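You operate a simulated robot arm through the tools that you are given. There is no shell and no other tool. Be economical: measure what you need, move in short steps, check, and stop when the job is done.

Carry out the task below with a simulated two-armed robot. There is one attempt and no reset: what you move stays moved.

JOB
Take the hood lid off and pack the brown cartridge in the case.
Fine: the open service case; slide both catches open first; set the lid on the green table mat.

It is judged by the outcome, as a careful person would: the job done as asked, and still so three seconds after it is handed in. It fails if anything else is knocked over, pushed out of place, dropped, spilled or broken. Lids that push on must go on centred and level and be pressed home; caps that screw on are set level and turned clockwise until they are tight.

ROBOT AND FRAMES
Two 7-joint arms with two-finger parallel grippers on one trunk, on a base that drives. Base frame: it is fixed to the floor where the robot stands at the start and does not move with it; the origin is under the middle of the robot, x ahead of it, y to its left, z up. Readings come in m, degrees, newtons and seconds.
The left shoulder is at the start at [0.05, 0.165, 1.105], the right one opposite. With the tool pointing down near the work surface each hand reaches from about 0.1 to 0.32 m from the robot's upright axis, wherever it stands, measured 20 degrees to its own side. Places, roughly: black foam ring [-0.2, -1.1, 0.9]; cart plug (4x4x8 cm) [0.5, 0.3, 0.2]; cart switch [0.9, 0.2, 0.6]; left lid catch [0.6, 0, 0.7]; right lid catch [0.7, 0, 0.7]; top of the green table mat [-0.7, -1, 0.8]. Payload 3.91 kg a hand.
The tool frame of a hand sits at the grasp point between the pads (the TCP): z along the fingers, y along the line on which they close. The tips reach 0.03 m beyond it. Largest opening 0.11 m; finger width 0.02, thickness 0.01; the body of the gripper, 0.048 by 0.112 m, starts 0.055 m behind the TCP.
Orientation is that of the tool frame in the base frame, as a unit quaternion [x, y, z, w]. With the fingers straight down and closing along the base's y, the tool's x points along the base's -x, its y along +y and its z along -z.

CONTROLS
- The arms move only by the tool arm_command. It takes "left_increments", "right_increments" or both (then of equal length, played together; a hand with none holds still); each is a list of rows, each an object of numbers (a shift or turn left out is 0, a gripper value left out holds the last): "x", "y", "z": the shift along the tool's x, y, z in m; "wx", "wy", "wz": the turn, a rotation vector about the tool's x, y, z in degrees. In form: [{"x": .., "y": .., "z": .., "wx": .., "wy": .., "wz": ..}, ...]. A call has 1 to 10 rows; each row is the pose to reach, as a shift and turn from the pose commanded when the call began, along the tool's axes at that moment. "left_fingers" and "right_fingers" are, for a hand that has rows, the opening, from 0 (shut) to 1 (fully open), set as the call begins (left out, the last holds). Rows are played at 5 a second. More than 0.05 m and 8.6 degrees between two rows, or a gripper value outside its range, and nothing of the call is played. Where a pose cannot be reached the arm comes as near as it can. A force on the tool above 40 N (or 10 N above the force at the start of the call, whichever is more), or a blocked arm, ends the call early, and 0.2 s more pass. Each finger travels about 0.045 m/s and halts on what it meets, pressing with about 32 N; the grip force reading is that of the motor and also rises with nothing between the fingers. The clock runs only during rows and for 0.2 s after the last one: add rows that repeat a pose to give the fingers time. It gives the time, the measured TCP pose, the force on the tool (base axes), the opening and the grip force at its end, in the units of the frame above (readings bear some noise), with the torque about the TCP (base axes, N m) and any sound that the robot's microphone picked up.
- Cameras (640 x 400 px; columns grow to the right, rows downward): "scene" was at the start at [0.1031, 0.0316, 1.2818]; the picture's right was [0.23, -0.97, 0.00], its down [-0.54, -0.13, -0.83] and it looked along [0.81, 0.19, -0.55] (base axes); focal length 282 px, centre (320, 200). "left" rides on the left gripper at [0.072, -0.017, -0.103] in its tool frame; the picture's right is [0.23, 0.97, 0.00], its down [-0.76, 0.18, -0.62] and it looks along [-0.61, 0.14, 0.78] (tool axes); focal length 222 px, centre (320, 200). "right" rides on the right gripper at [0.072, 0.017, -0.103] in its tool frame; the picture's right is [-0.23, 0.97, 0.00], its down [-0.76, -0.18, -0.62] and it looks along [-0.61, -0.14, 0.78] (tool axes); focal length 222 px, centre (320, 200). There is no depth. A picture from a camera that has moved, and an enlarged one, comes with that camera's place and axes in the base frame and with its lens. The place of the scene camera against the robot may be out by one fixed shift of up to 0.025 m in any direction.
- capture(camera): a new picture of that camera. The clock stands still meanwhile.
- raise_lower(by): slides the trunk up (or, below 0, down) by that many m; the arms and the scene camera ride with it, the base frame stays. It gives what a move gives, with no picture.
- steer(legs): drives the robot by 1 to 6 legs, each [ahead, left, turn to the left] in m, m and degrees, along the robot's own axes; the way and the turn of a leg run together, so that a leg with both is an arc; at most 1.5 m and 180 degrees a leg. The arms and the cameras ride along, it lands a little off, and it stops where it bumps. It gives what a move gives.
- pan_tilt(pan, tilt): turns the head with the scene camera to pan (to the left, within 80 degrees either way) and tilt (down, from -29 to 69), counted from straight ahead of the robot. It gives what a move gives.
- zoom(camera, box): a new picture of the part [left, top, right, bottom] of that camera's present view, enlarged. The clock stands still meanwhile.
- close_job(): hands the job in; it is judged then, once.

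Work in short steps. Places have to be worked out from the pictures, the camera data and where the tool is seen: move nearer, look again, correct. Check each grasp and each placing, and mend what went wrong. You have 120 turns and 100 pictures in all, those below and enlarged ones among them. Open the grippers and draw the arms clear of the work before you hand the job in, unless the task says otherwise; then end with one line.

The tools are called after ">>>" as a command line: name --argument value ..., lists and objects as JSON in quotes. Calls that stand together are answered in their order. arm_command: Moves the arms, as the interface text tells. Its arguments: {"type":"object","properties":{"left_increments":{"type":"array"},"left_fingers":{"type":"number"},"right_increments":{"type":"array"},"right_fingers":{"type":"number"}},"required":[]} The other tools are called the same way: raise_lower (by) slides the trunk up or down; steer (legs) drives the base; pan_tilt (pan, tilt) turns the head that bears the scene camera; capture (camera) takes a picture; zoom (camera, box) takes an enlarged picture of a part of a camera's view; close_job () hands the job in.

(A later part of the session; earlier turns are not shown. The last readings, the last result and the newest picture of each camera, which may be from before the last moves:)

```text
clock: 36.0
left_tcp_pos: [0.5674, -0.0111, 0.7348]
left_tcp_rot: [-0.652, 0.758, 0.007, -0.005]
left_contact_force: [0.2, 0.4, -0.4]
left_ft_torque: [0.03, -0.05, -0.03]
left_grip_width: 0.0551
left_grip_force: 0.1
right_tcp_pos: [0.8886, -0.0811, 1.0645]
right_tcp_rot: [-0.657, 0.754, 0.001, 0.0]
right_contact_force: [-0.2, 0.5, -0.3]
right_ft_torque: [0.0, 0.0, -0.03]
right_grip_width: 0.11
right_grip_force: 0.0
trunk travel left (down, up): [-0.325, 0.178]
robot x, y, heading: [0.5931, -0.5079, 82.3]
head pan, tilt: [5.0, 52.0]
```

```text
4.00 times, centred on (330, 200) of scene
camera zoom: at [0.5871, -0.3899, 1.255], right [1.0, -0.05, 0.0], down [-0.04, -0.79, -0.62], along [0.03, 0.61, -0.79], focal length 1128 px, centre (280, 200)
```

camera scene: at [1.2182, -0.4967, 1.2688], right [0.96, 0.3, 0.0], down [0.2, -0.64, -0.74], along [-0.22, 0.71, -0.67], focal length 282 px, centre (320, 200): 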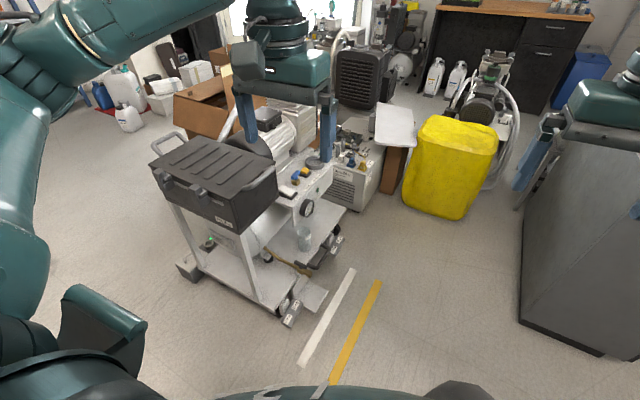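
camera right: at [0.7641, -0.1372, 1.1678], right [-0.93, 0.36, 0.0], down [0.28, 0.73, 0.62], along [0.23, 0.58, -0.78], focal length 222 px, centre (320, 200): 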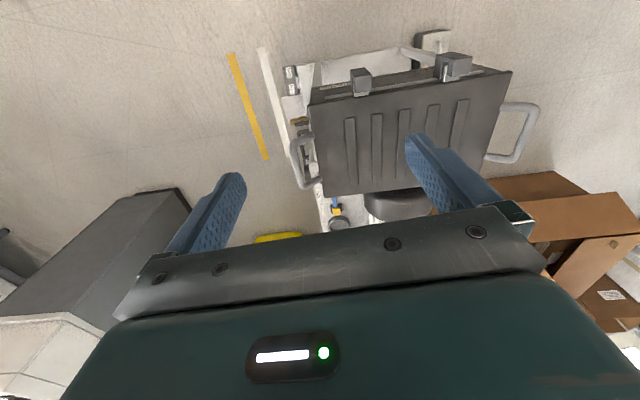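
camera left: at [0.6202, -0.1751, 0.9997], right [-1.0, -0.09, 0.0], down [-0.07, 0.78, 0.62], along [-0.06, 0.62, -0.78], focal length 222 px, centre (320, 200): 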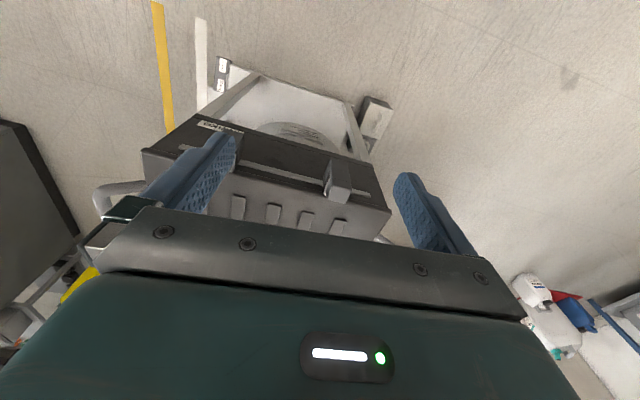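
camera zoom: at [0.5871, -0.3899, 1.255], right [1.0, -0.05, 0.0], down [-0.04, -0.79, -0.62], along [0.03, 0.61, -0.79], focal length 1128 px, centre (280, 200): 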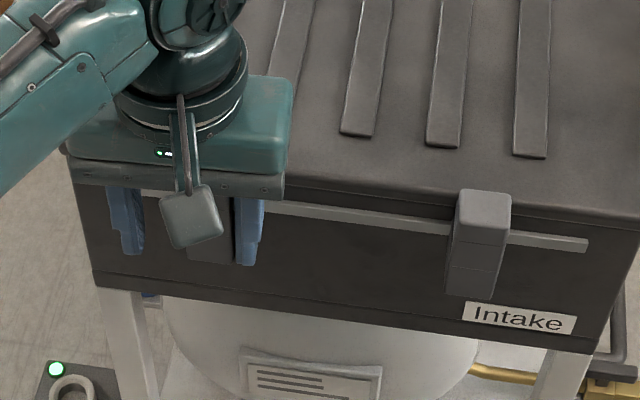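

Not yet touching. I push on toward −x.

>>> arm_command --left_increments '[{"y": 0.006}, {"y": 0.012}, {"y": 0.018}, {"y": 0.024}, {"y": 0.024}]'

>>> zoom --camera "scene" --box '[250, 150, 410, 250]'

```text
clock: 37.2
left_tcp_pos: [0.5475, -0.0089, 0.7374]
left_tcp_rot: [-0.65, 0.76, 0.006, -0.001]
left_contact_force: [31.1, -0.4, 8.3]
left_ft_torque: [0.09, 0.14, -0.15]
left_grip_width: 0.0702
left_grip_force: 14.7
right_tcp_pos: [0.891, -0.0817, 1.0632]
right_tcp_rot: [-0.657, 0.754, 0.001, -0.001]
right_contact_force: [-0.2, 0.2, 0.1]
right_ft_torque: [-0.03, 0.0, -0.01]
right_grip_width: 0.1101
right_grip_force: 0.1
trunk travel left (down, up): [-0.325, 0.178]
robot x, y, heading: [0.5911, -0.5061, 82.3]
head pan, tilt: [5.0, 52.0]
```

```text
4.00 times, centred on (330, 200) of scene
camera zoom: at [0.5896, -0.3906, 1.2551], right [1.0, -0.05, 0.0], down [-0.04, -0.79, -0.62], along [0.03, 0.62, -0.79], focal length 1128 px, centre (280, 200)
```

zoom: 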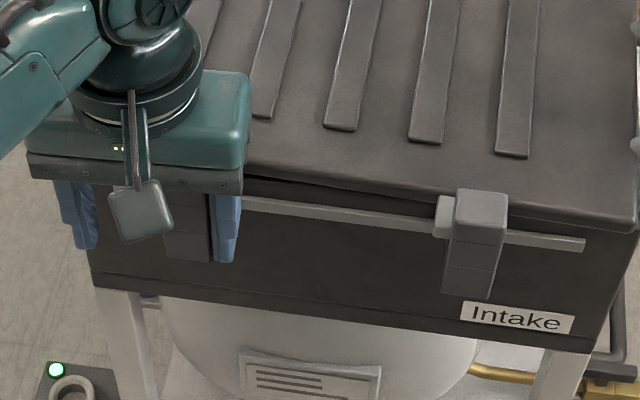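

The lid follows again. I need to see this catch properly, so I open, lift the hand clear and look at it closely.

>>> arm_command --left_increments '[{"y": -0.012, "x": 0.003}, {"y": -0.012, "x": 0.003, "z": -0.03}, {"y": -0.012, "x": 0.003, "z": -0.07}, {"x": 0.04, "z": -0.09}, {"x": 0.08, "z": -0.1}, {"x": 0.11, "z": -0.1}]' --left_fingers 0.8

>>> zoom --camera "left" --box '[230, 120, 390, 220]'

>>> zoom --camera "scene" --box '[250, 130, 410, 230]'

```text
clock: 38.6
left_tcp_pos: [0.5272, -0.1166, 0.8338]
left_tcp_rot: [-0.653, 0.757, 0.007, -0.004]
left_contact_force: [-0.1, -0.3, -0.7]
left_ft_torque: [0.0, 0.01, -0.02]
left_grip_width: 0.0877
left_grip_force: 0.0
right_tcp_pos: [0.8889, -0.0816, 1.0638]
right_tcp_rot: [-0.657, 0.754, 0.0, 0.0]
right_contact_force: [-0.1, 0.1, 0.1]
right_ft_torque: [0.01, 0.03, 0.0]
right_grip_width: 0.1101
right_grip_force: 0.0
trunk travel left (down, up): [-0.325, 0.178]
robot x, y, heading: [0.5918, -0.5042, 82.3]
head pan, tilt: [5.0, 52.0]
```

```text
4.00 times, centred on (310, 170) of left
camera zoom: at [0.5347, -0.1897, 0.9369], right [-1.0, -0.08, 0.02], down [-0.05, 0.78, 0.63], along [-0.06, 0.62, -0.78], focal length 888 px, centre (360, 320)
```

zoom: 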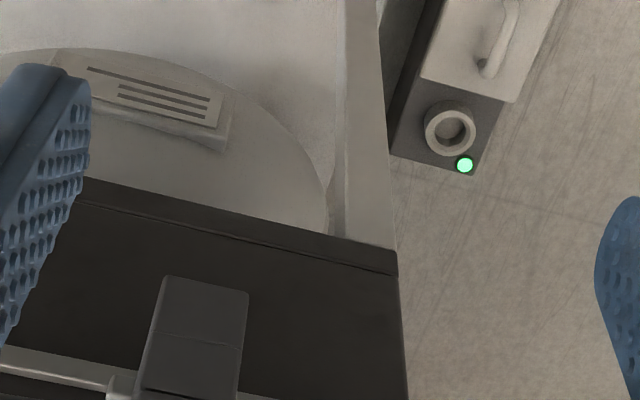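

```text
4.00 times, centred on (330, 180) of scene
camera zoom: at [0.587, -0.3901, 1.255], right [1.0, -0.05, 0.0], down [-0.04, -0.79, -0.62], along [0.03, 0.62, -0.79], focal length 1128 px, centre (280, 280)
```

zoom: 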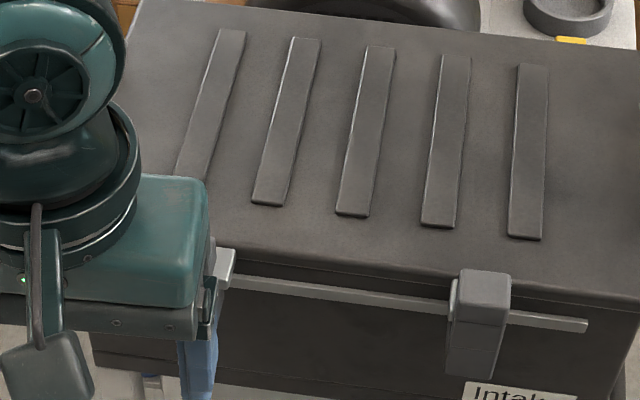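

The left catch seems to have slid off its lug, which now shows on its +x side. I move the arm clear for a full look.

>>> arm_command --left_increments '[{"y": 0.03, "z": -0.03}, {"y": 0.06, "z": -0.06}, {"y": 0.09, "z": -0.09}, {"y": 0.12, "z": -0.12}]'

>>> zoom --camera "scene" --box '[210, 120, 400, 240]'

>>> zoom --camera "scene" --box '[265, 180, 325, 220]'

```text
clock: 39.6
left_tcp_pos: [0.4108, -0.0988, 0.9582]
left_tcp_rot: [-0.652, 0.758, 0.006, -0.005]
left_contact_force: [0.6, -0.5, 0.8]
left_ft_torque: [-0.01, -0.05, -0.01]
left_grip_width: 0.088
left_grip_force: 0.1
right_tcp_pos: [0.8889, -0.0804, 1.0633]
right_tcp_rot: [-0.657, 0.754, -0.001, 0.0]
right_contact_force: [0.7, -0.4, -0.3]
right_ft_torque: [-0.01, 0.0, 0.05]
right_grip_width: 0.11
right_grip_force: 0.0
trunk travel left (down, up): [-0.325, 0.178]
robot x, y, heading: [0.5912, -0.5043, 82.4]
head pan, tilt: [5.0, 52.0]
```

```text
3.33 times, centred on (305, 180) of scene
camera zoom: at [0.5869, -0.3901, 1.2549], right [1.0, -0.05, 0.0], down [-0.04, -0.79, -0.62], along [0.03, 0.62, -0.79], focal length 940 px, centre (370, 267)
```

zoom: 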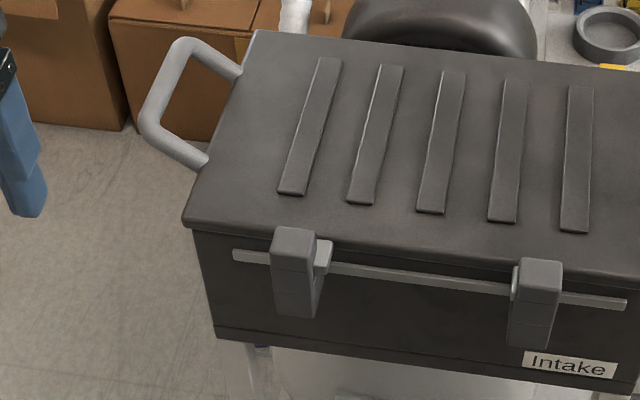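

```text
10.00 times, centred on (295, 200) of scene
camera zoom: at [0.5869, -0.3901, 1.2549], right [1.0, -0.05, 0.0], down [-0.04, -0.79, -0.62], along [0.03, 0.62, -0.79], focal length 2819 px, centre (570, 200)
```

zoom: 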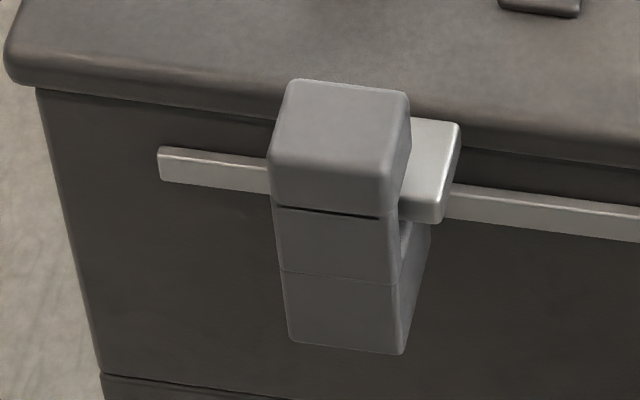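

The catch does slide −x relative to its steel lug; friction just carries the lid along. I'll push it the rest with shut fingers placed farther out so they touch only the catch, not the lug. First, move above the spot just +x of the catch.

>>> arm_command --left_increments '[{"x": -0.02, "y": -0.035, "wx": 0.87}, {"x": -0.04, "y": -0.07, "wx": 0.87}, {"x": -0.06, "y": -0.105, "wx": 0.87}, {"x": -0.08, "y": -0.14, "wx": 0.87}, {"x": -0.1, "y": -0.17, "wx": 0.87}, {"x": -0.108, "y": -0.177, "z": 0.04, "wx": 0.87}, {"x": -0.108, "y": -0.177, "z": 0.08, "wx": 0.87}, {"x": -0.108, "y": -0.177, "z": 0.12, "wx": 0.87}, {"x": -0.108, "y": -0.177, "z": 0.15, "wx": 0.87}, {"x": -0.108, "y": -0.177, "z": 0.15, "wx": 0.87}]' --left_fingers 0

>>> zoom --camera "left" --box '[200, 60, 440, 210]'

```text
clock: 41.8
left_tcp_pos: [0.6004, -0.0203, 0.8062]
left_tcp_rot: [-0.652, 0.758, 0.002, 0.0]
left_contact_force: [0.4, 0.7, 0.1]
left_ft_torque: [-0.01, 0.0, 0.0]
left_grip_width: 0.0
left_grip_force: 31.9
right_tcp_pos: [0.8888, -0.0815, 1.0641]
right_tcp_rot: [-0.656, 0.755, -0.001, 0.0]
right_contact_force: [0.1, 0.7, 0.1]
right_ft_torque: [0.0, -0.01, -0.03]
right_grip_width: 0.1101
right_grip_force: 0.0
trunk travel left (down, up): [-0.325, 0.178]
robot x, y, heading: [0.5936, -0.5048, 82.2]
head pan, tilt: [5.0, 52.0]
```

```text
2.67 times, centred on (320, 135) of left
camera zoom: at [0.6065, -0.093, 0.9092], right [-1.0, -0.08, 0.0], down [-0.06, 0.78, 0.62], along [-0.05, 0.62, -0.78], focal length 592 px, centre (320, 373)
```

zoom: 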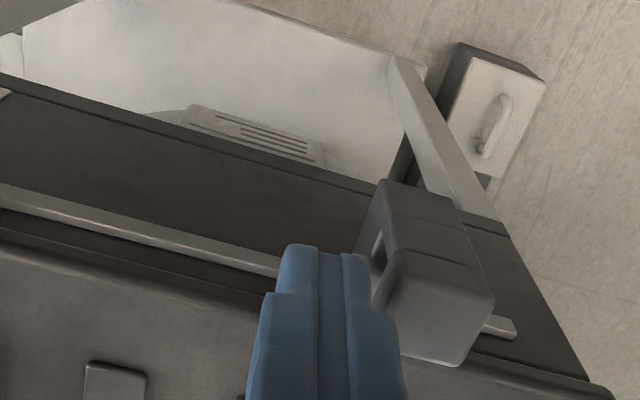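

The shut fingers stand just +x of the catch and overlap its front by about 7 mm. I lower and then push −x.

>>> arm_command --left_increments '[{"z": 0.03}, {"z": 0.06}, {"z": 0.08}, {"z": 0.08}]'

>>> arm_command --left_increments '[{"y": 0.006}, {"y": 0.012}, {"y": 0.018}, {"y": 0.024}, {"y": 0.03}, {"y": 0.03}]'

>>> zoom --camera "left" --box '[200, 60, 440, 210]'

>>> zoom --camera "scene" --box '[210, 120, 400, 240]'

```text
clock: 42.8
left_tcp_pos: [0.6015, -0.0191, 0.7246]
left_tcp_rot: [-0.651, 0.759, 0.001, 0.002]
left_contact_force: [7.7, -3.3, 3.5]
left_ft_torque: [0.12, 0.22, -0.08]
left_grip_width: 0.0
left_grip_force: 32.5
right_tcp_pos: [0.8888, -0.0807, 1.064]
right_tcp_rot: [-0.657, 0.754, 0.0, 0.0]
right_contact_force: [-0.5, 0.2, 0.6]
right_ft_torque: [0.0, 0.0, -0.01]
right_grip_width: 0.1101
right_grip_force: 0.1
trunk travel left (down, up): [-0.325, 0.178]
robot x, y, heading: [0.5919, -0.5076, 82.1]
head pan, tilt: [5.0, 52.0]
```

```text
clock: 43.5
left_tcp_pos: [0.597, -0.0176, 0.7278]
left_tcp_rot: [-0.646, 0.763, -0.004, 0.011]
left_contact_force: [5.5, -1.5, 1.4]
left_ft_torque: [0.08, 0.21, -0.05]
left_grip_width: 0.0001
left_grip_force: 31.6
right_tcp_pos: [0.8892, -0.0811, 1.0632]
right_tcp_rot: [-0.657, 0.754, 0.0, 0.001]
right_contact_force: [-0.6, 0.5, -1.3]
right_ft_torque: [0.01, 0.0, -0.02]
right_grip_width: 0.1101
right_grip_force: 0.1
trunk travel left (down, up): [-0.325, 0.178]
robot x, y, heading: [0.5891, -0.5028, 82.0]
head pan, tilt: [5.0, 52.0]
stopped in row 3 (left hand): the force on the tool passed its limit (the readings are from after the stop); the commanded pose is now the measured one
```

```text
2.67 times, centred on (320, 135) of left
camera zoom: at [0.6001, -0.0922, 0.8311], right [-1.0, -0.06, -0.02], down [-0.06, 0.78, 0.63], along [-0.02, 0.63, -0.78], focal length 592 px, centre (320, 373)
```

zoom: 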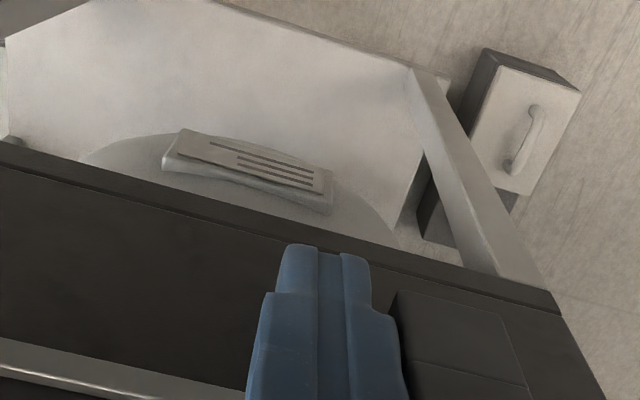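

```text
3.33 times, centred on (305, 180) of scene
camera zoom: at [0.5872, -0.39, 1.2548], right [1.0, -0.05, 0.0], down [-0.04, -0.79, -0.62], along [0.03, 0.61, -0.79], focal length 940 px, centre (370, 267)
```

zoom: 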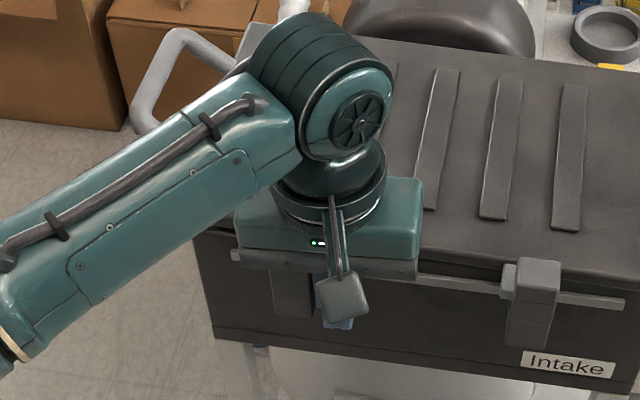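

The finger is evidently still bearing on the lug. I'll instead tilt the hand 45° so the fingertips take only the catch's lower body, well below the lug. First back off, up, and tilt.

>>> arm_command --left_increments '[{"y": -0.005, "x": 0.005}, {"y": -0.005, "x": 0.01, "z": -0.035}, {"y": 0.0, "x": 0.03, "z": -0.072, "wx": -1.2}, {"x": 0.05, "y": 0.02, "z": -0.072, "wx": -1.2, "wy": -7.5}, {"x": 0.076, "y": 0.02, "z": -0.072, "wx": -1.2, "wy": -15}, {"x": 0.076, "y": 0.02, "z": -0.072, "wx": -1.2, "wy": -22.5}, {"x": 0.076, "y": 0.02, "z": -0.072, "wx": -1.2, "wy": -30}, {"x": 0.076, "y": 0.02, "z": -0.072, "wx": -1.2, "wy": -37.5}, {"x": 0.076, "y": 0.02, "z": -0.072, "wx": -1.2, "wy": -45}, {"x": 0.076, "y": 0.02, "z": -0.072, "wx": -1.2, "wy": -45}]' --left_fingers 0.6

>>> capture --camera "left"

```text
clock: 45.7
left_tcp_pos: [0.5622, -0.0897, 0.7981]
left_tcp_rot: [-0.6, 0.7, 0.254, 0.294]
left_contact_force: [-0.1, -0.3, -1.2]
left_ft_torque: [0.01, -0.02, 0.02]
left_grip_width: 0.0661
left_grip_force: 0.0
right_tcp_pos: [0.889, -0.0807, 1.0633]
right_tcp_rot: [-0.656, 0.755, 0.0, -0.001]
right_contact_force: [0.3, -0.1, -1.0]
right_ft_torque: [0.0, 0.02, 0.01]
right_grip_width: 0.1103
right_grip_force: 0.1
trunk travel left (down, up): [-0.325, 0.178]
robot x, y, heading: [0.5906, -0.5062, 82.3]
head pan, tilt: [5.0, 52.0]
```

```text
53 pictures are left
camera left: at [0.5601, -0.2152, 0.8189], right [-0.99, -0.01, -0.16], down [-0.16, 0.11, 0.98], along [0.01, 0.99, -0.11], focal length 222 px, centre (320, 200)
```

left: 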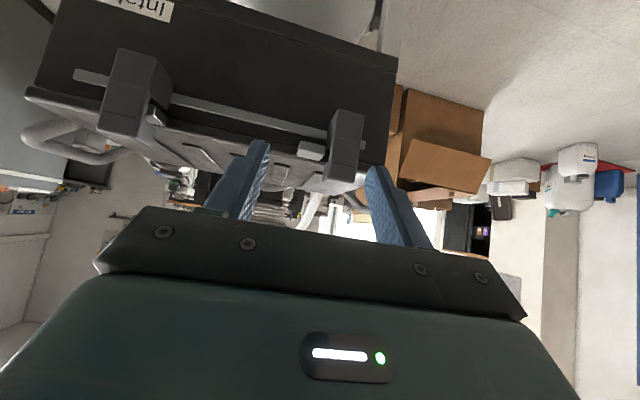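

From this view: left catch at x≈0.55, z≈0.711–0.777, lug at z≈0.75, front face y≈−0.022. I advance along the finger axis to straddle only its lower body.

>>> arm_command --left_increments '[{"x": 0.008, "y": 0.02}, {"x": 0.008, "y": 0.02, "z": 0.03}, {"x": 0.008, "y": 0.02, "z": 0.06}, {"x": 0.008, "y": 0.02, "z": 0.075}, {"x": 0.008, "y": 0.02, "z": 0.09}, {"x": 0.008, "y": 0.02, "z": 0.09}]'

>>> capture --camera "left"

```text
clock: 47.1
left_tcp_pos: [0.5507, -0.0289, 0.73]
left_tcp_rot: [-0.599, 0.7, 0.254, 0.293]
left_contact_force: [-0.1, 0.2, 0.7]
left_ft_torque: [0.0, -0.02, 0.0]
left_grip_width: 0.066
left_grip_force: 0.1
right_tcp_pos: [0.8895, -0.0817, 1.064]
right_tcp_rot: [-0.657, 0.754, 0.0, 0.0]
right_contact_force: [-0.8, 0.7, -0.2]
right_ft_torque: [-0.03, 0.0, 0.0]
right_grip_width: 0.11
right_grip_force: 0.1
trunk travel left (down, up): [-0.325, 0.178]
robot x, y, heading: [0.5928, -0.5068, 82.0]
head pan, tilt: [5.0, 52.0]
```

```text
52 pictures are left
camera left: at [0.5489, -0.1535, 0.7513], right [-0.99, -0.01, -0.16], down [-0.16, 0.11, 0.98], along [0.01, 0.99, -0.11], focal length 222 px, centre (320, 200)
```

left: 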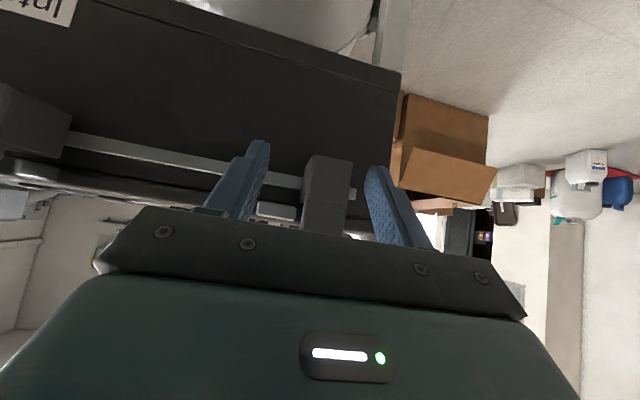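

Straddled low, lug well clear. I grip the lower body and slide −x.

>>> arm_command --left_increments '[{}, {}, {}, {}, {}]' --left_fingers 0.1

>>> arm_command --left_increments '[{"y": 0.005}, {"y": 0.01}, {"y": 0.015}, {"y": 0.02}, {"y": 0.02}]'

>>> capture --camera "left"

```text
clock: 48.3
left_tcp_pos: [0.5507, -0.0286, 0.7311]
left_tcp_rot: [-0.599, 0.7, 0.254, 0.294]
left_contact_force: [0.1, 0.7, 0.0]
left_ft_torque: [-0.04, -0.16, -0.63]
left_grip_width: 0.0276
left_grip_force: 45.5
right_tcp_pos: [0.8895, -0.0797, 1.0635]
right_tcp_rot: [-0.656, 0.755, 0.0, 0.0]
right_contact_force: [-0.1, 0.1, 0.4]
right_ft_torque: [0.02, 0.04, 0.03]
right_grip_width: 0.1098
right_grip_force: 0.2
trunk travel left (down, up): [-0.325, 0.178]
robot x, y, heading: [0.5935, -0.5041, 82.2]
head pan, tilt: [5.0, 52.0]
```

```text
clock: 49.5
left_tcp_pos: [0.5314, -0.0248, 0.731]
left_tcp_rot: [-0.599, 0.7, 0.254, 0.294]
left_contact_force: [0.7, 0.7, 1.9]
left_ft_torque: [-0.56, 0.06, -0.58]
left_grip_width: 0.0276
left_grip_force: 45.2
right_tcp_pos: [0.891, -0.0819, 1.0633]
right_tcp_rot: [-0.656, 0.755, -0.001, -0.001]
right_contact_force: [-0.1, -0.3, 0.5]
right_ft_torque: [0.0, 0.02, -0.01]
right_grip_width: 0.1101
right_grip_force: 0.0
trunk travel left (down, up): [-0.325, 0.178]
robot x, y, heading: [0.5932, -0.5043, 82.0]
head pan, tilt: [5.0, 52.0]
```

```text
51 pictures are left
camera left: at [0.5293, -0.1495, 0.7512], right [-0.99, -0.01, -0.16], down [-0.16, 0.11, 0.98], along [0.01, 0.99, -0.11], focal length 222 px, centre (320, 200)
```

left: 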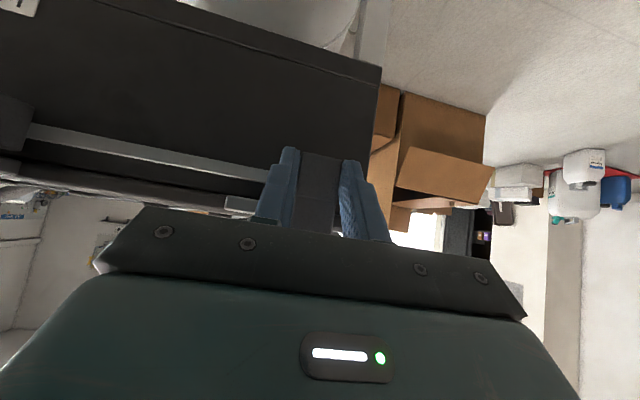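

The catch now slid freely, clear of its lug. Same for the right catch: release, back off, move over 0.2 m and look.

>>> arm_command --left_increments '[{}, {}, {}, {"z": -0.04}, {"z": -0.08}, {"z": -0.08, "y": -0.05}, {"z": -0.08, "y": -0.1}, {"z": -0.08, "y": -0.15}, {"z": -0.08, "y": -0.2}, {"z": -0.08, "y": -0.2}]' --left_fingers 0.6

>>> capture --camera "left"

```text
clock: 51.2
left_tcp_pos: [0.5554, -0.0721, 0.7629]
left_tcp_rot: [-0.564, 0.713, 0.346, 0.233]
left_contact_force: [-0.4, 0.0, -0.1]
left_ft_torque: [-0.03, -0.01, -0.03]
left_grip_width: 0.0661
left_grip_force: 0.0
right_tcp_pos: [0.8878, -0.0814, 1.0638]
right_tcp_rot: [-0.657, 0.754, 0.001, 0.0]
right_contact_force: [-0.1, -0.1, -1.2]
right_ft_torque: [0.02, 0.0, -0.02]
right_grip_width: 0.1102
right_grip_force: 0.0
trunk travel left (down, up): [-0.325, 0.178]
robot x, y, heading: [0.5916, -0.5035, 81.9]
head pan, tilt: [5.0, 52.0]
stopped in row 8 (left hand): the arm was blocked; the commanded pose is now the measured one
```

```text
50 pictures are left
camera left: at [0.5597, -0.1979, 0.774], right [-1.0, -0.02, 0.06], down [0.06, 0.04, 1.0], along [-0.03, 1.0, -0.04], focal length 222 px, centre (320, 200)
```

left: 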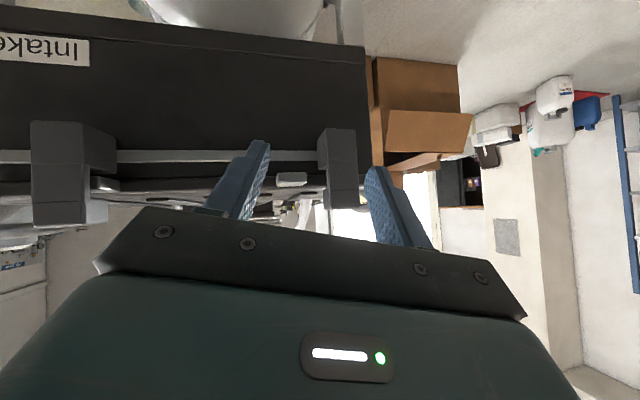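

The left arm can't reach farther right in this tilt; the right hand will take the right catch (≈0.727, −0.049). I bring the left hand up and level again, and the right hand to a tilted standoff.

>>> arm_command --left_increments '[{"x": -0.0115, "y": 0.021, "z": -0.0182, "wx": 1.6, "wy": 5.95, "wz": -0.62}, {"x": -0.023, "y": 0.042, "z": -0.0364, "wx": 3.2, "wy": 11.9, "wz": -1.24}, {"x": -0.0345, "y": 0.063, "z": -0.0546, "wx": 4.8, "wy": 17.85, "wz": -1.86}, {"x": -0.046, "y": 0.084, "z": -0.0728, "wx": 6.4, "wy": 23.8, "wz": -2.48}, {"x": -0.0575, "y": 0.105, "z": -0.091, "wx": 8, "wy": 29.75, "wz": -3.1}, {"x": -0.069, "y": 0.126, "z": -0.1092, "wx": 9.6, "wy": 35.7, "wz": -3.72}, {"x": -0.0805, "y": 0.147, "z": -0.1274, "wx": 11.2, "wy": 41.65, "wz": -4.34}, {"x": -0.092, "y": 0.168, "z": -0.1456, "wx": 12.8, "wy": 47.6, "wz": -4.96}, {"x": -0.092, "y": 0.168, "z": -0.1456, "wx": 12.8, "wy": 47.6, "wz": -4.96}]' --right_increments '[{"x": 0.0078, "y": 0.0206, "z": 0.0337, "wy": -5.6}, {"x": 0.0155, "y": 0.0412, "z": 0.0675, "wy": -11.25}, {"x": 0.0233, "y": 0.0619, "z": 0.101, "wy": -16.9}, {"x": 0.031, "y": 0.0825, "z": 0.135, "wy": -22.5}, {"x": 0.0388, "y": 0.103, "z": 0.169, "wy": -28.1}, {"x": 0.0465, "y": 0.124, "z": 0.2025, "wy": -33.75}, {"x": 0.0543, "y": 0.144, "z": 0.236, "wy": -39.4}, {"x": 0.062, "y": 0.165, "z": 0.27, "wy": -45}, {"x": 0.062, "y": 0.165, "z": 0.27, "wy": -45}]' --right_fingers 0.6

>>> capture --camera "right"

```text
clock: 52.4
left_tcp_pos: [0.3901, -0.0738, 0.8539]
left_tcp_rot: [-0.614, 0.741, 0.272, 0.0]
left_contact_force: [0.7, 0.3, 0.4]
left_ft_torque: [-0.02, 0.03, 0.02]
left_grip_width: 0.0662
left_grip_force: 0.2
left hand out of reach, approached as far as the arm can: row 5
right_tcp_pos: [0.7957, -0.1049, 0.9171]
right_tcp_rot: [-0.641, 0.738, 0.14, 0.16]
right_contact_force: [-0.6, 0.1, -0.1]
right_ft_torque: [-0.02, -0.03, 0.01]
right_grip_width: 0.0659
right_grip_force: 0.1
trunk travel left (down, up): [-0.325, 0.178]
robot x, y, heading: [0.5925, -0.5055, 82.3]
head pan, tilt: [5.0, 52.0]
stopped in row 5 (left hand): the arm was blocked; the commanded pose is now the measured one
```

```text
49 pictures are left
camera right: at [0.7649, -0.2109, 0.9815], right [-0.94, 0.34, 0.1], down [0.24, 0.41, 0.88], along [0.26, 0.85, -0.46], focal length 222 px, centre (320, 200)
```

right: 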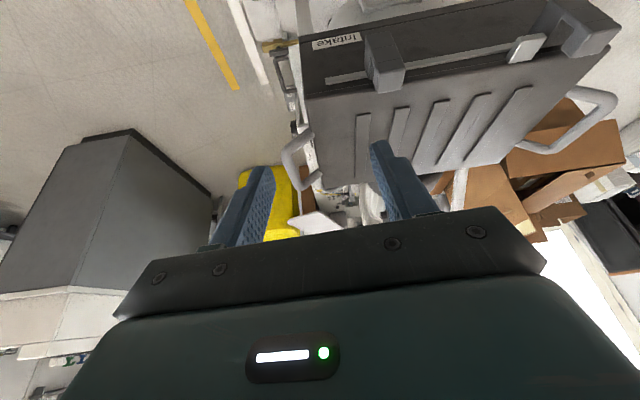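

The left wrist hit a limit partway but is clear. I carry on with the right hand alone to its standoff.

>>> arm_command --right_increments '[{"x": 0.0188, "y": 0.019, "z": 0.0255, "wy": -5.1}, {"x": 0.0375, "y": 0.038, "z": 0.051, "wy": -10.2}, {"x": 0.0563, "y": 0.057, "z": 0.0765, "wy": -15.4}, {"x": 0.075, "y": 0.076, "z": 0.102, "wy": -20.5}, {"x": 0.075, "y": 0.076, "z": 0.102, "wy": -20.5}]'

>>> capture --camera "right"

```text
clock: 53.6
left_tcp_pos: [0.3888, -0.0736, 0.8538]
left_tcp_rot: [-0.614, 0.741, 0.271, -0.001]
left_contact_force: [-0.3, 0.5, 0.7]
left_ft_torque: [-0.06, 0.07, 0.02]
left_grip_width: 0.0659
left_grip_force: 0.1
right_tcp_pos: [0.7164, -0.12, 0.791]
right_tcp_rot: [-0.606, 0.697, 0.252, 0.289]
right_contact_force: [0.9, 0.7, -0.1]
right_ft_torque: [-0.02, 0.01, 0.02]
right_grip_width: 0.0659
right_grip_force: 0.1
trunk travel left (down, up): [-0.325, 0.178]
robot x, y, heading: [0.5889, -0.5019, 81.8]
head pan, tilt: [5.0, 52.0]
```

```text
48 pictures are left
camera right: at [0.6833, -0.2423, 0.8134], right [-0.94, 0.29, 0.16], down [0.19, 0.07, 0.98], along [0.28, 0.95, -0.12], focal length 222 px, centre (320, 200)
```

right: 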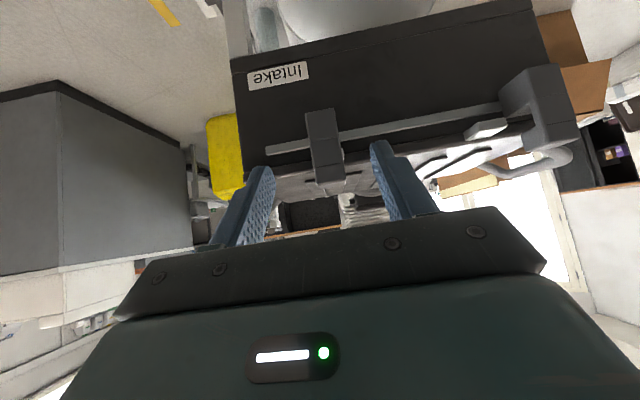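

The right catch sits at x≈0.727, just in line. I advance 0.09 m along the fingers, grip, and slide it −x.

>>> arm_command --right_increments '[{"z": 0.03}, {"z": 0.06}, {"z": 0.075}, {"z": 0.09}, {"z": 0.09}]'

>>> arm_command --right_increments '[{}, {}, {}, {}, {}]' --right_fingers 0.1

>>> arm_command --right_increments '[{"y": 0.005}, {"y": 0.01}, {"y": 0.015}, {"y": 0.02}, {"y": 0.02}]'

>>> capture --camera "right"

```text
clock: 54.8
left_tcp_pos: [0.3895, -0.074, 0.8538]
left_tcp_rot: [-0.614, 0.741, 0.271, 0.0]
left_contact_force: [-1.0, -0.8, 0.3]
left_ft_torque: [-0.03, -0.01, -0.02]
left_grip_width: 0.0662
left_grip_force: 0.1
right_tcp_pos: [0.728, -0.058, 0.7289]
right_tcp_rot: [-0.607, 0.697, 0.251, 0.288]
right_contact_force: [0.8, 0.2, -0.2]
right_ft_torque: [0.01, 0.0, 0.03]
right_grip_width: 0.0661
right_grip_force: 0.0
trunk travel left (down, up): [-0.325, 0.178]
robot x, y, heading: [0.5897, -0.5035, 82.2]
head pan, tilt: [5.0, 52.0]
```

```text
clock: 56.0
left_tcp_pos: [0.3889, -0.0743, 0.8539]
left_tcp_rot: [-0.615, 0.741, 0.271, -0.001]
left_contact_force: [0.2, -0.4, -0.2]
left_ft_torque: [0.04, -0.02, 0.0]
left_grip_width: 0.0664
left_grip_force: 0.1
right_tcp_pos: [0.7245, -0.0586, 0.729]
right_tcp_rot: [-0.608, 0.696, 0.252, 0.287]
right_contact_force: [-20.9, 5.6, -2.2]
right_ft_torque: [0.01, -0.51, -0.59]
right_grip_width: 0.0289
right_grip_force: 45.3
trunk travel left (down, up): [-0.325, 0.178]
robot x, y, heading: [0.5935, -0.5048, 82.0]
head pan, tilt: [5.0, 52.0]
```

```text
clock: 57.2
left_tcp_pos: [0.3896, -0.0741, 0.8538]
left_tcp_rot: [-0.614, 0.741, 0.271, 0.0]
left_contact_force: [1.8, -0.2, -0.7]
left_ft_torque: [0.01, -0.01, 0.01]
left_grip_width: 0.066
left_grip_force: 0.1
right_tcp_pos: [0.7062, -0.0545, 0.7284]
right_tcp_rot: [-0.606, 0.697, 0.251, 0.29]
right_contact_force: [1.2, 3.4, -2.1]
right_ft_torque: [1.04, -0.93, -1.08]
right_grip_width: 0.0289
right_grip_force: 45.5
trunk travel left (down, up): [-0.325, 0.178]
robot x, y, heading: [0.5928, -0.5057, 82.2]
head pan, tilt: [5.0, 52.0]
```

```text
47 pictures are left
camera right: at [0.6731, -0.176, 0.7516], right [-0.94, 0.29, 0.16], down [0.19, 0.07, 0.98], along [0.28, 0.95, -0.12], focal length 222 px, centre (320, 200)
```

right: 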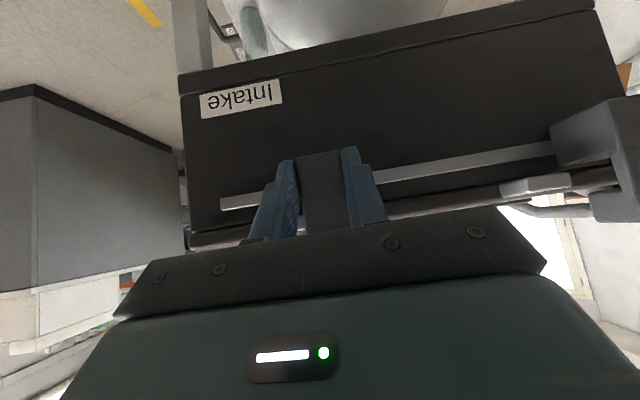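

Moved freely about 18 mm. I slide it another 22 mm so it's fully off its lug like the left one.

>>> arm_command --right_increments '[{"y": 0.005}, {"y": 0.01}, {"y": 0.015}, {"y": 0.022}, {"y": 0.022}]'

>>> arm_command --right_increments '[{}, {}, {}, {"z": -0.04}, {"z": -0.08}, {"z": -0.1, "x": -0.03}, {"z": -0.1, "x": -0.07, "y": -0.03}, {"z": -0.1, "x": -0.11, "y": -0.05}]' --right_fingers 0.6

>>> capture --camera "right"

>>> capture --camera "scene"

```text
clock: 58.4
left_tcp_pos: [0.3892, -0.0729, 0.8538]
left_tcp_rot: [-0.614, 0.742, 0.27, -0.001]
left_contact_force: [-0.8, 0.3, -0.2]
left_ft_torque: [0.03, 0.0, 0.0]
left_grip_width: 0.0658
left_grip_force: 0.0
right_tcp_pos: [0.684, -0.0509, 0.73]
right_tcp_rot: [-0.606, 0.698, 0.251, 0.288]
right_contact_force: [2.9, 16.7, -4.2]
right_ft_torque: [-0.65, -0.52, -1.12]
right_grip_width: 0.0286
right_grip_force: 44.5
trunk travel left (down, up): [-0.325, 0.178]
robot x, y, heading: [0.5903, -0.5048, 82.2]
head pan, tilt: [5.0, 52.0]
```

```text
clock: 60.2
left_tcp_pos: [0.3901, -0.0729, 0.8532]
left_tcp_rot: [-0.614, 0.741, 0.272, 0.0]
left_contact_force: [-0.3, -0.3, 0.4]
left_ft_torque: [0.0, -0.02, -0.02]
left_grip_width: 0.0658
left_grip_force: 0.0
right_tcp_pos: [0.7345, -0.0501, 0.877]
right_tcp_rot: [-0.607, 0.697, 0.251, 0.288]
right_contact_force: [0.2, 0.7, 0.0]
right_ft_torque: [0.01, 0.05, 0.0]
right_grip_width: 0.0663
right_grip_force: 0.1
trunk travel left (down, up): [-0.325, 0.178]
robot x, y, heading: [0.5942, -0.5037, 81.9]
head pan, tilt: [5.0, 52.0]
```

```text
46 pictures are left
camera right: at [0.7011, -0.1726, 0.8984], right [-0.94, 0.29, 0.16], down [0.19, 0.07, 0.98], along [0.27, 0.95, -0.12], focal length 222 px, centre (320, 200)
```

right: 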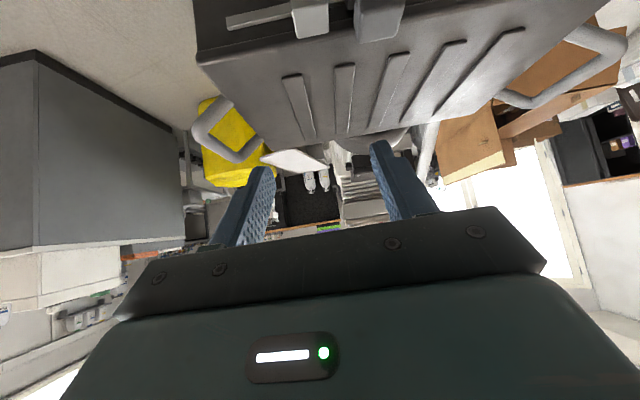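

```text
45 pictures are left
camera scene: at [0.5879, -0.3899, 1.2549], right [1.0, -0.05, 0.0], down [-0.04, -0.79, -0.62], along [0.03, 0.61, -0.79], focal length 282 px, centre (320, 200)
```

scene: 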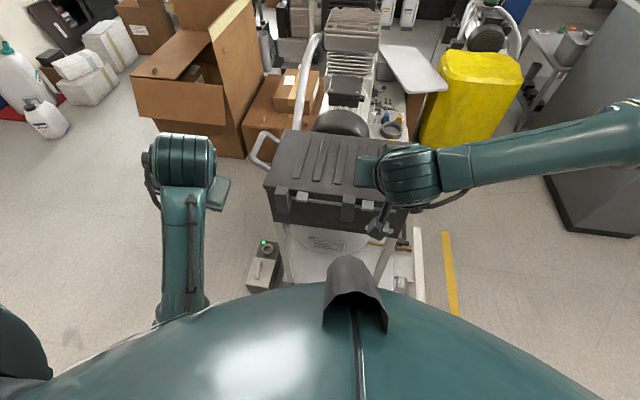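

Both catches are clear of their lugs. Now I level both hands above the handles' neighbourhood to view the handles from the wrist cameras.

>>> arm_command --left_increments '[{"x": -0.022, "y": 0.006, "z": -0.031}, {"x": -0.045, "y": 0.013, "z": -0.062}, {"x": -0.067, "y": 0.019, "z": -0.093}, {"x": -0.089, "y": 0.0257, "z": -0.124}, {"x": -0.089, "y": 0.0257, "z": -0.124, "wx": 4.76, "wy": 4.12, "wz": -0.52}, {"x": -0.089, "y": 0.0257, "z": -0.124, "wx": 9.5, "wy": 8.24, "wz": -1.04}, {"x": -0.089, "y": 0.0257, "z": -0.124, "wx": 14.3, "wy": 12.36, "wz": -1.56}, {"x": -0.089, "y": 0.0257, "z": -0.124, "wx": 19.0, "wy": 16.5, "wz": -2.1}, {"x": -0.089, "y": 0.0257, "z": -0.124, "wx": 23.8, "wy": 20.6, "wz": -2.6}, {"x": -0.089, "y": 0.0257, "z": -0.124, "wx": 23.8, "wy": 20.6, "wz": -2.6}]' --right_increments '[{"x": -0.018, "y": -0.019, "wy": 7.5}, {"x": -0.035, "y": -0.037, "wy": 15}, {"x": -0.053, "y": -0.056, "wy": 22.5}, {"x": -0.07, "y": -0.075, "wy": 30}, {"x": -0.088, "y": -0.093, "wy": 37.5}, {"x": -0.105, "y": -0.112, "wy": 45}, {"x": -0.105, "y": -0.112, "wy": 45}, {"x": -0.105, "y": -0.112, "wy": 45}, {"x": -0.105, "y": -0.112, "wy": 45}, {"x": -0.105, "y": -0.112, "wy": 45}]' --left_fingers 0.9 --right_fingers 0.9

>>> capture --camera "right"

>>> capture --camera "left"

```text
clock: 60.8
left_tcp_pos: [0.3474, -0.052, 0.9272]
left_tcp_rot: [-0.613, 0.712, 0.336, -0.067]
left_contact_force: [0.6, 0.4, -0.4]
left_ft_torque: [0.0, 0.0, -0.02]
left_grip_width: 0.0991
left_grip_force: 0.1
left hand out of reach, approached as far as the arm can: row 3
right_tcp_pos: [0.771, -0.0314, 0.8983]
right_tcp_rot: [-0.633, 0.726, 0.175, 0.203]
right_contact_force: [0.2, 0.2, 0.1]
right_ft_torque: [-0.01, 0.0, 0.03]
right_grip_width: 0.0989
right_grip_force: 0.1
trunk travel left (down, up): [-0.325, 0.178]
robot x, y, heading: [0.5912, -0.5036, 82.2]
head pan, tilt: [5.0, 52.0]
stopped in row 3 (left hand): the arm was blocked; the commanded pose is now the measured one
```

```text
44 pictures are left
camera right: at [0.7388, -0.1442, 0.9504], right [-0.94, 0.33, 0.12], down [0.22, 0.3, 0.93], along [0.27, 0.9, -0.36], focal length 222 px, centre (320, 200)
```

right: 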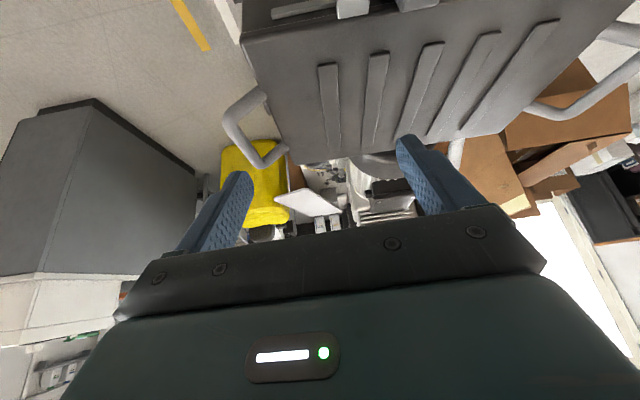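

```text
43 pictures are left
camera left: at [0.3968, -0.1587, 0.9746], right [-0.86, -0.19, 0.47], down [0.35, 0.46, 0.82], along [-0.37, 0.87, -0.33], focal length 222 px, centre (320, 200)
```

left: 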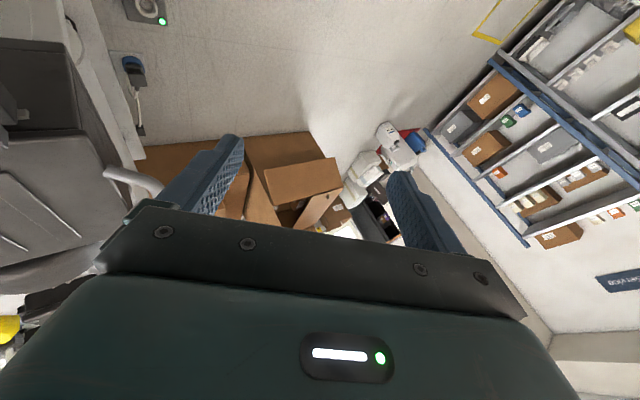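

The left wrist is near a joint limit. I finish the right hand's levelling, then untwist the left while moving it forward.

>>> arm_command --right_increments '[{"x": -0.0126, "y": -0.0158, "z": -0.0046, "wy": 6.2}, {"x": -0.0252, "y": -0.0316, "z": -0.0092, "wy": 12.4}, {"x": -0.0378, "y": -0.0474, "z": -0.0138, "wy": 18.6}, {"x": -0.0504, "y": -0.0632, "z": -0.0184, "wy": 24.8}, {"x": -0.063, "y": -0.079, "z": -0.023, "wy": 31.1}, {"x": -0.063, "y": -0.079, "z": -0.023, "wy": 31.1}]'

>>> arm_command --left_increments '[{"x": -0.017, "y": -0.0065, "z": 0.002, "wx": 5.8, "wy": 3.3}, {"x": -0.035, "y": -0.013, "z": 0.005, "wx": 11.6, "wy": 6.6}, {"x": -0.052, "y": -0.0195, "z": 0.007, "wx": 17.4, "wy": 9.9}, {"x": -0.069, "y": -0.026, "z": 0.009, "wx": 23.2, "wy": 13.2}, {"x": -0.087, "y": -0.0325, "z": 0.012, "wx": 29, "wy": 16.5}, {"x": -0.104, "y": -0.039, "z": 0.014, "wx": 34.8, "wy": 19.8}, {"x": -0.104, "y": -0.039, "z": 0.014, "wx": 34.8, "wy": 19.8}]'

```text
clock: 62.2
left_tcp_pos: [0.347, -0.0511, 0.9278]
left_tcp_rot: [-0.613, 0.711, 0.337, -0.067]
left_contact_force: [0.5, 0.5, -0.4]
left_ft_torque: [0.02, 0.0, 0.01]
left_grip_width: 0.0994
left_grip_force: 0.1
right_tcp_pos: [0.8544, 0.0021, 0.9509]
right_tcp_rot: [-0.657, 0.754, -0.001, -0.002]
right_contact_force: [-0.5, 0.1, 0.1]
right_ft_torque: [-0.01, -0.03, 0.04]
right_grip_width: 0.0988
right_grip_force: 0.1
trunk travel left (down, up): [-0.325, 0.178]
robot x, y, heading: [0.593, -0.5049, 82.2]
head pan, tilt: [5.0, 52.0]
```

```text
clock: 63.8
left_tcp_pos: [0.3868, 0.0685, 0.9213]
left_tcp_rot: [-0.652, 0.758, -0.001, 0.0]
left_contact_force: [-0.4, -0.5, 0.5]
left_ft_torque: [-0.01, -0.02, 0.02]
left_grip_width: 0.0989
left_grip_force: 0.0
left hand out of reach, approached as far as the arm can: row 3, 4, 5, 6, 7
right_tcp_pos: [0.8549, 0.0009, 0.951]
right_tcp_rot: [-0.656, 0.755, 0.0, 0.0]
right_contact_force: [-0.4, 0.9, 0.3]
right_ft_torque: [-0.01, 0.04, -0.04]
right_grip_width: 0.0991
right_grip_force: 0.0
trunk travel left (down, up): [-0.325, 0.178]
robot x, y, heading: [0.5903, -0.5012, 82.3]
head pan, tilt: [5.0, 52.0]
```

Both hands are level again. I look at the handles from both wrists.

>>> capture --camera "left"

>>> capture --camera "right"

```text
42 pictures are left
camera left: at [0.3931, -0.0036, 1.0252], right [-1.0, -0.08, 0.0], down [-0.06, 0.78, 0.62], along [-0.05, 0.62, -0.78], focal length 222 px, centre (320, 200)
```

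left: 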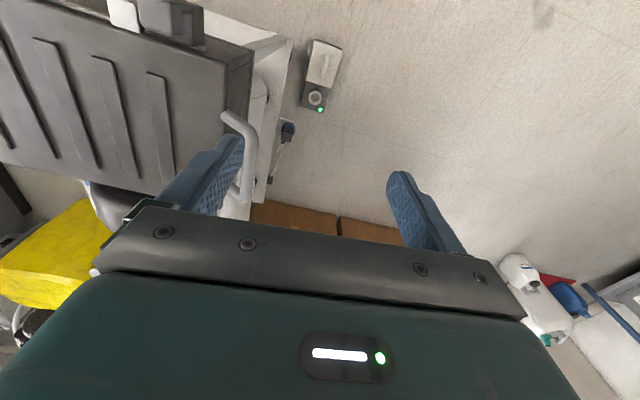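

```text
41 pictures are left
camera right: at [0.828, -0.0691, 1.0548], right [-0.93, 0.36, 0.0], down [0.28, 0.73, 0.62], along [0.23, 0.58, -0.78], focal length 222 px, centre (320, 200)
```

right: 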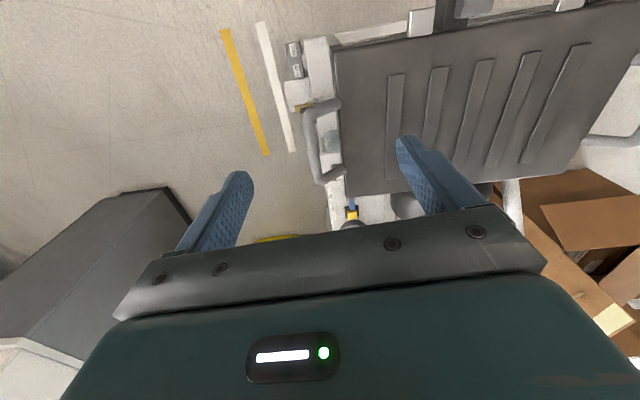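

Handles: left bar ≈(0.477, 0.149), right bar ≈(0.894, 0.057). I hover both hands over them at z≈0.86 to refine.

>>> arm_command --left_increments '[{"x": -0.031, "y": -0.026}, {"x": -0.062, "y": -0.051}, {"x": -0.093, "y": -0.077}, {"x": -0.093, "y": -0.077, "z": 0.03}, {"x": -0.093, "y": -0.077, "z": 0.06}, {"x": -0.093, "y": -0.077, "z": 0.06}]' --right_increments '[{"x": -0.03, "y": -0.015}, {"x": -0.061, "y": -0.031}, {"x": -0.061, "y": -0.031, "z": 0.03}, {"x": -0.061, "y": -0.031, "z": 0.06}, {"x": -0.061, "y": -0.031, "z": 0.09}, {"x": -0.061, "y": -0.031, "z": 0.09}]'

>>> capture --camera "left"

>>> capture --camera "right"

```text
clock: 65.2
left_tcp_pos: [0.4751, 0.1508, 0.8589]
left_tcp_rot: [-0.653, 0.757, 0.0, 0.001]
left_contact_force: [-0.4, 0.0, -0.3]
left_ft_torque: [0.0, -0.01, 0.01]
left_grip_width: 0.0991
left_grip_force: 0.0
right_tcp_pos: [0.8915, 0.0581, 0.8619]
right_tcp_rot: [-0.657, 0.754, 0.0, 0.001]
right_contact_force: [0.7, -0.7, -0.2]
right_ft_torque: [0.0, -0.02, -0.02]
right_grip_width: 0.0989
right_grip_force: 0.0
trunk travel left (down, up): [-0.325, 0.178]
robot x, y, heading: [0.5903, -0.5055, 82.1]
head pan, tilt: [5.0, 52.0]
```

```text
40 pictures are left
camera left: at [0.4827, 0.078, 0.9629], right [-1.0, -0.08, 0.0], down [-0.06, 0.78, 0.62], along [-0.05, 0.62, -0.78], focal length 222 px, centre (320, 200)
```

left: 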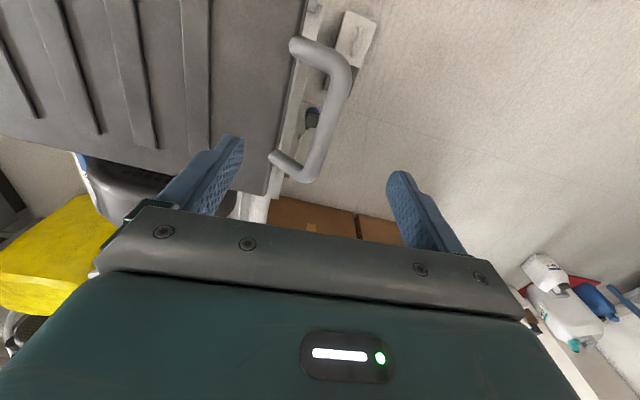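

```text
39 pictures are left
camera right: at [0.8663, -0.013, 0.9656], right [-0.93, 0.36, 0.0], down [0.28, 0.73, 0.62], along [0.23, 0.58, -0.78], focal length 222 px, centre (320, 200)
```

right: 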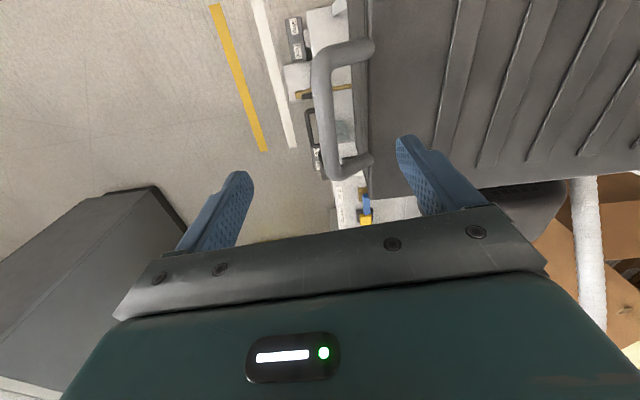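

Stereo from both views: left bar ≈(0.466, 0.140, 0.77), right bar ≈(0.888, 0.045, 0.765). I narrow the fingers to 3 cm, correct and descend partly, then check.

>>> arm_command --left_increments '[{"x": 0.012, "y": 0.007}, {"x": 0.012, "y": 0.007}, {"x": 0.012, "y": 0.007}, {"x": 0.012, "y": 0.007}, {"x": 0.012, "y": 0.007}, {"x": 0.012, "y": 0.007, "z": 0.02}, {"x": 0.012, "y": 0.007, "z": 0.035}, {"x": 0.012, "y": 0.007, "z": 0.035}]' --right_increments '[{"x": 0.0125, "y": 0.002}, {"x": 0.0125, "y": 0.002}, {"x": 0.0125, "y": 0.002}, {"x": 0.0125, "y": 0.002}, {"x": 0.0125, "y": 0.002}, {"x": 0.0125, "y": 0.002, "z": 0.02}, {"x": 0.0125, "y": 0.002, "z": 0.037}, {"x": 0.0125, "y": 0.002, "z": 0.037}]' --left_fingers 0.3 --right_fingers 0.3

>>> zoom --camera "left" --box '[200, 50, 440, 200]'

>>> zoom --camera "right" --box '[200, 50, 440, 200]'

```text
clock: 67.0
left_tcp_pos: [0.4697, 0.1415, 0.8252]
left_tcp_rot: [-0.653, 0.757, 0.0, 0.0]
left_contact_force: [-0.2, 0.0, 0.3]
left_ft_torque: [-0.02, -0.01, -0.02]
left_grip_width: 0.033
left_grip_force: 0.0
right_tcp_pos: [0.8913, 0.0446, 0.8237]
right_tcp_rot: [-0.656, 0.755, 0.0, 0.0]
right_contact_force: [0.2, 0.3, 0.3]
right_ft_torque: [0.01, 0.02, 0.01]
right_grip_width: 0.0331
right_grip_force: 0.1
trunk travel left (down, up): [-0.325, 0.178]
robot x, y, heading: [0.595, -0.505, 82.0]
head pan, tilt: [5.0, 52.0]
```

```text
2.67 times, centred on (320, 125) of left
camera zoom: at [0.4757, 0.0685, 0.9285], right [-1.0, -0.08, 0.0], down [-0.06, 0.78, 0.62], along [-0.05, 0.62, -0.78], focal length 592 px, centre (320, 400)
```

zoom: 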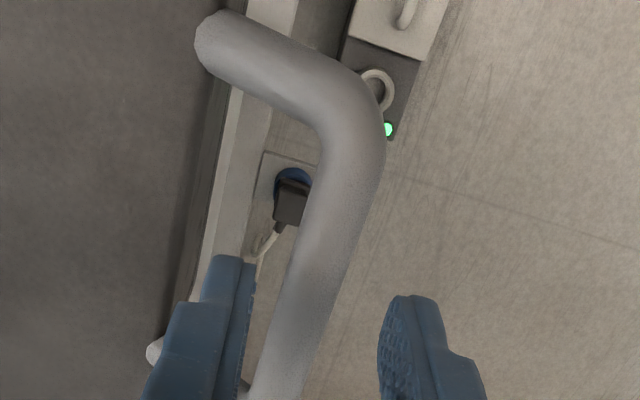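

```text
2.67 times, centred on (320, 125) of right
camera zoom: at [0.8657, -0.0257, 0.9277], right [-0.93, 0.36, 0.0], down [0.28, 0.73, 0.62], along [0.23, 0.58, -0.78], focal length 592 px, centre (320, 400)
```

zoom: 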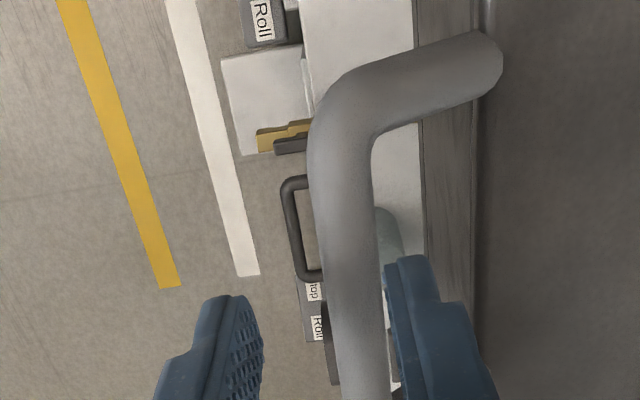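

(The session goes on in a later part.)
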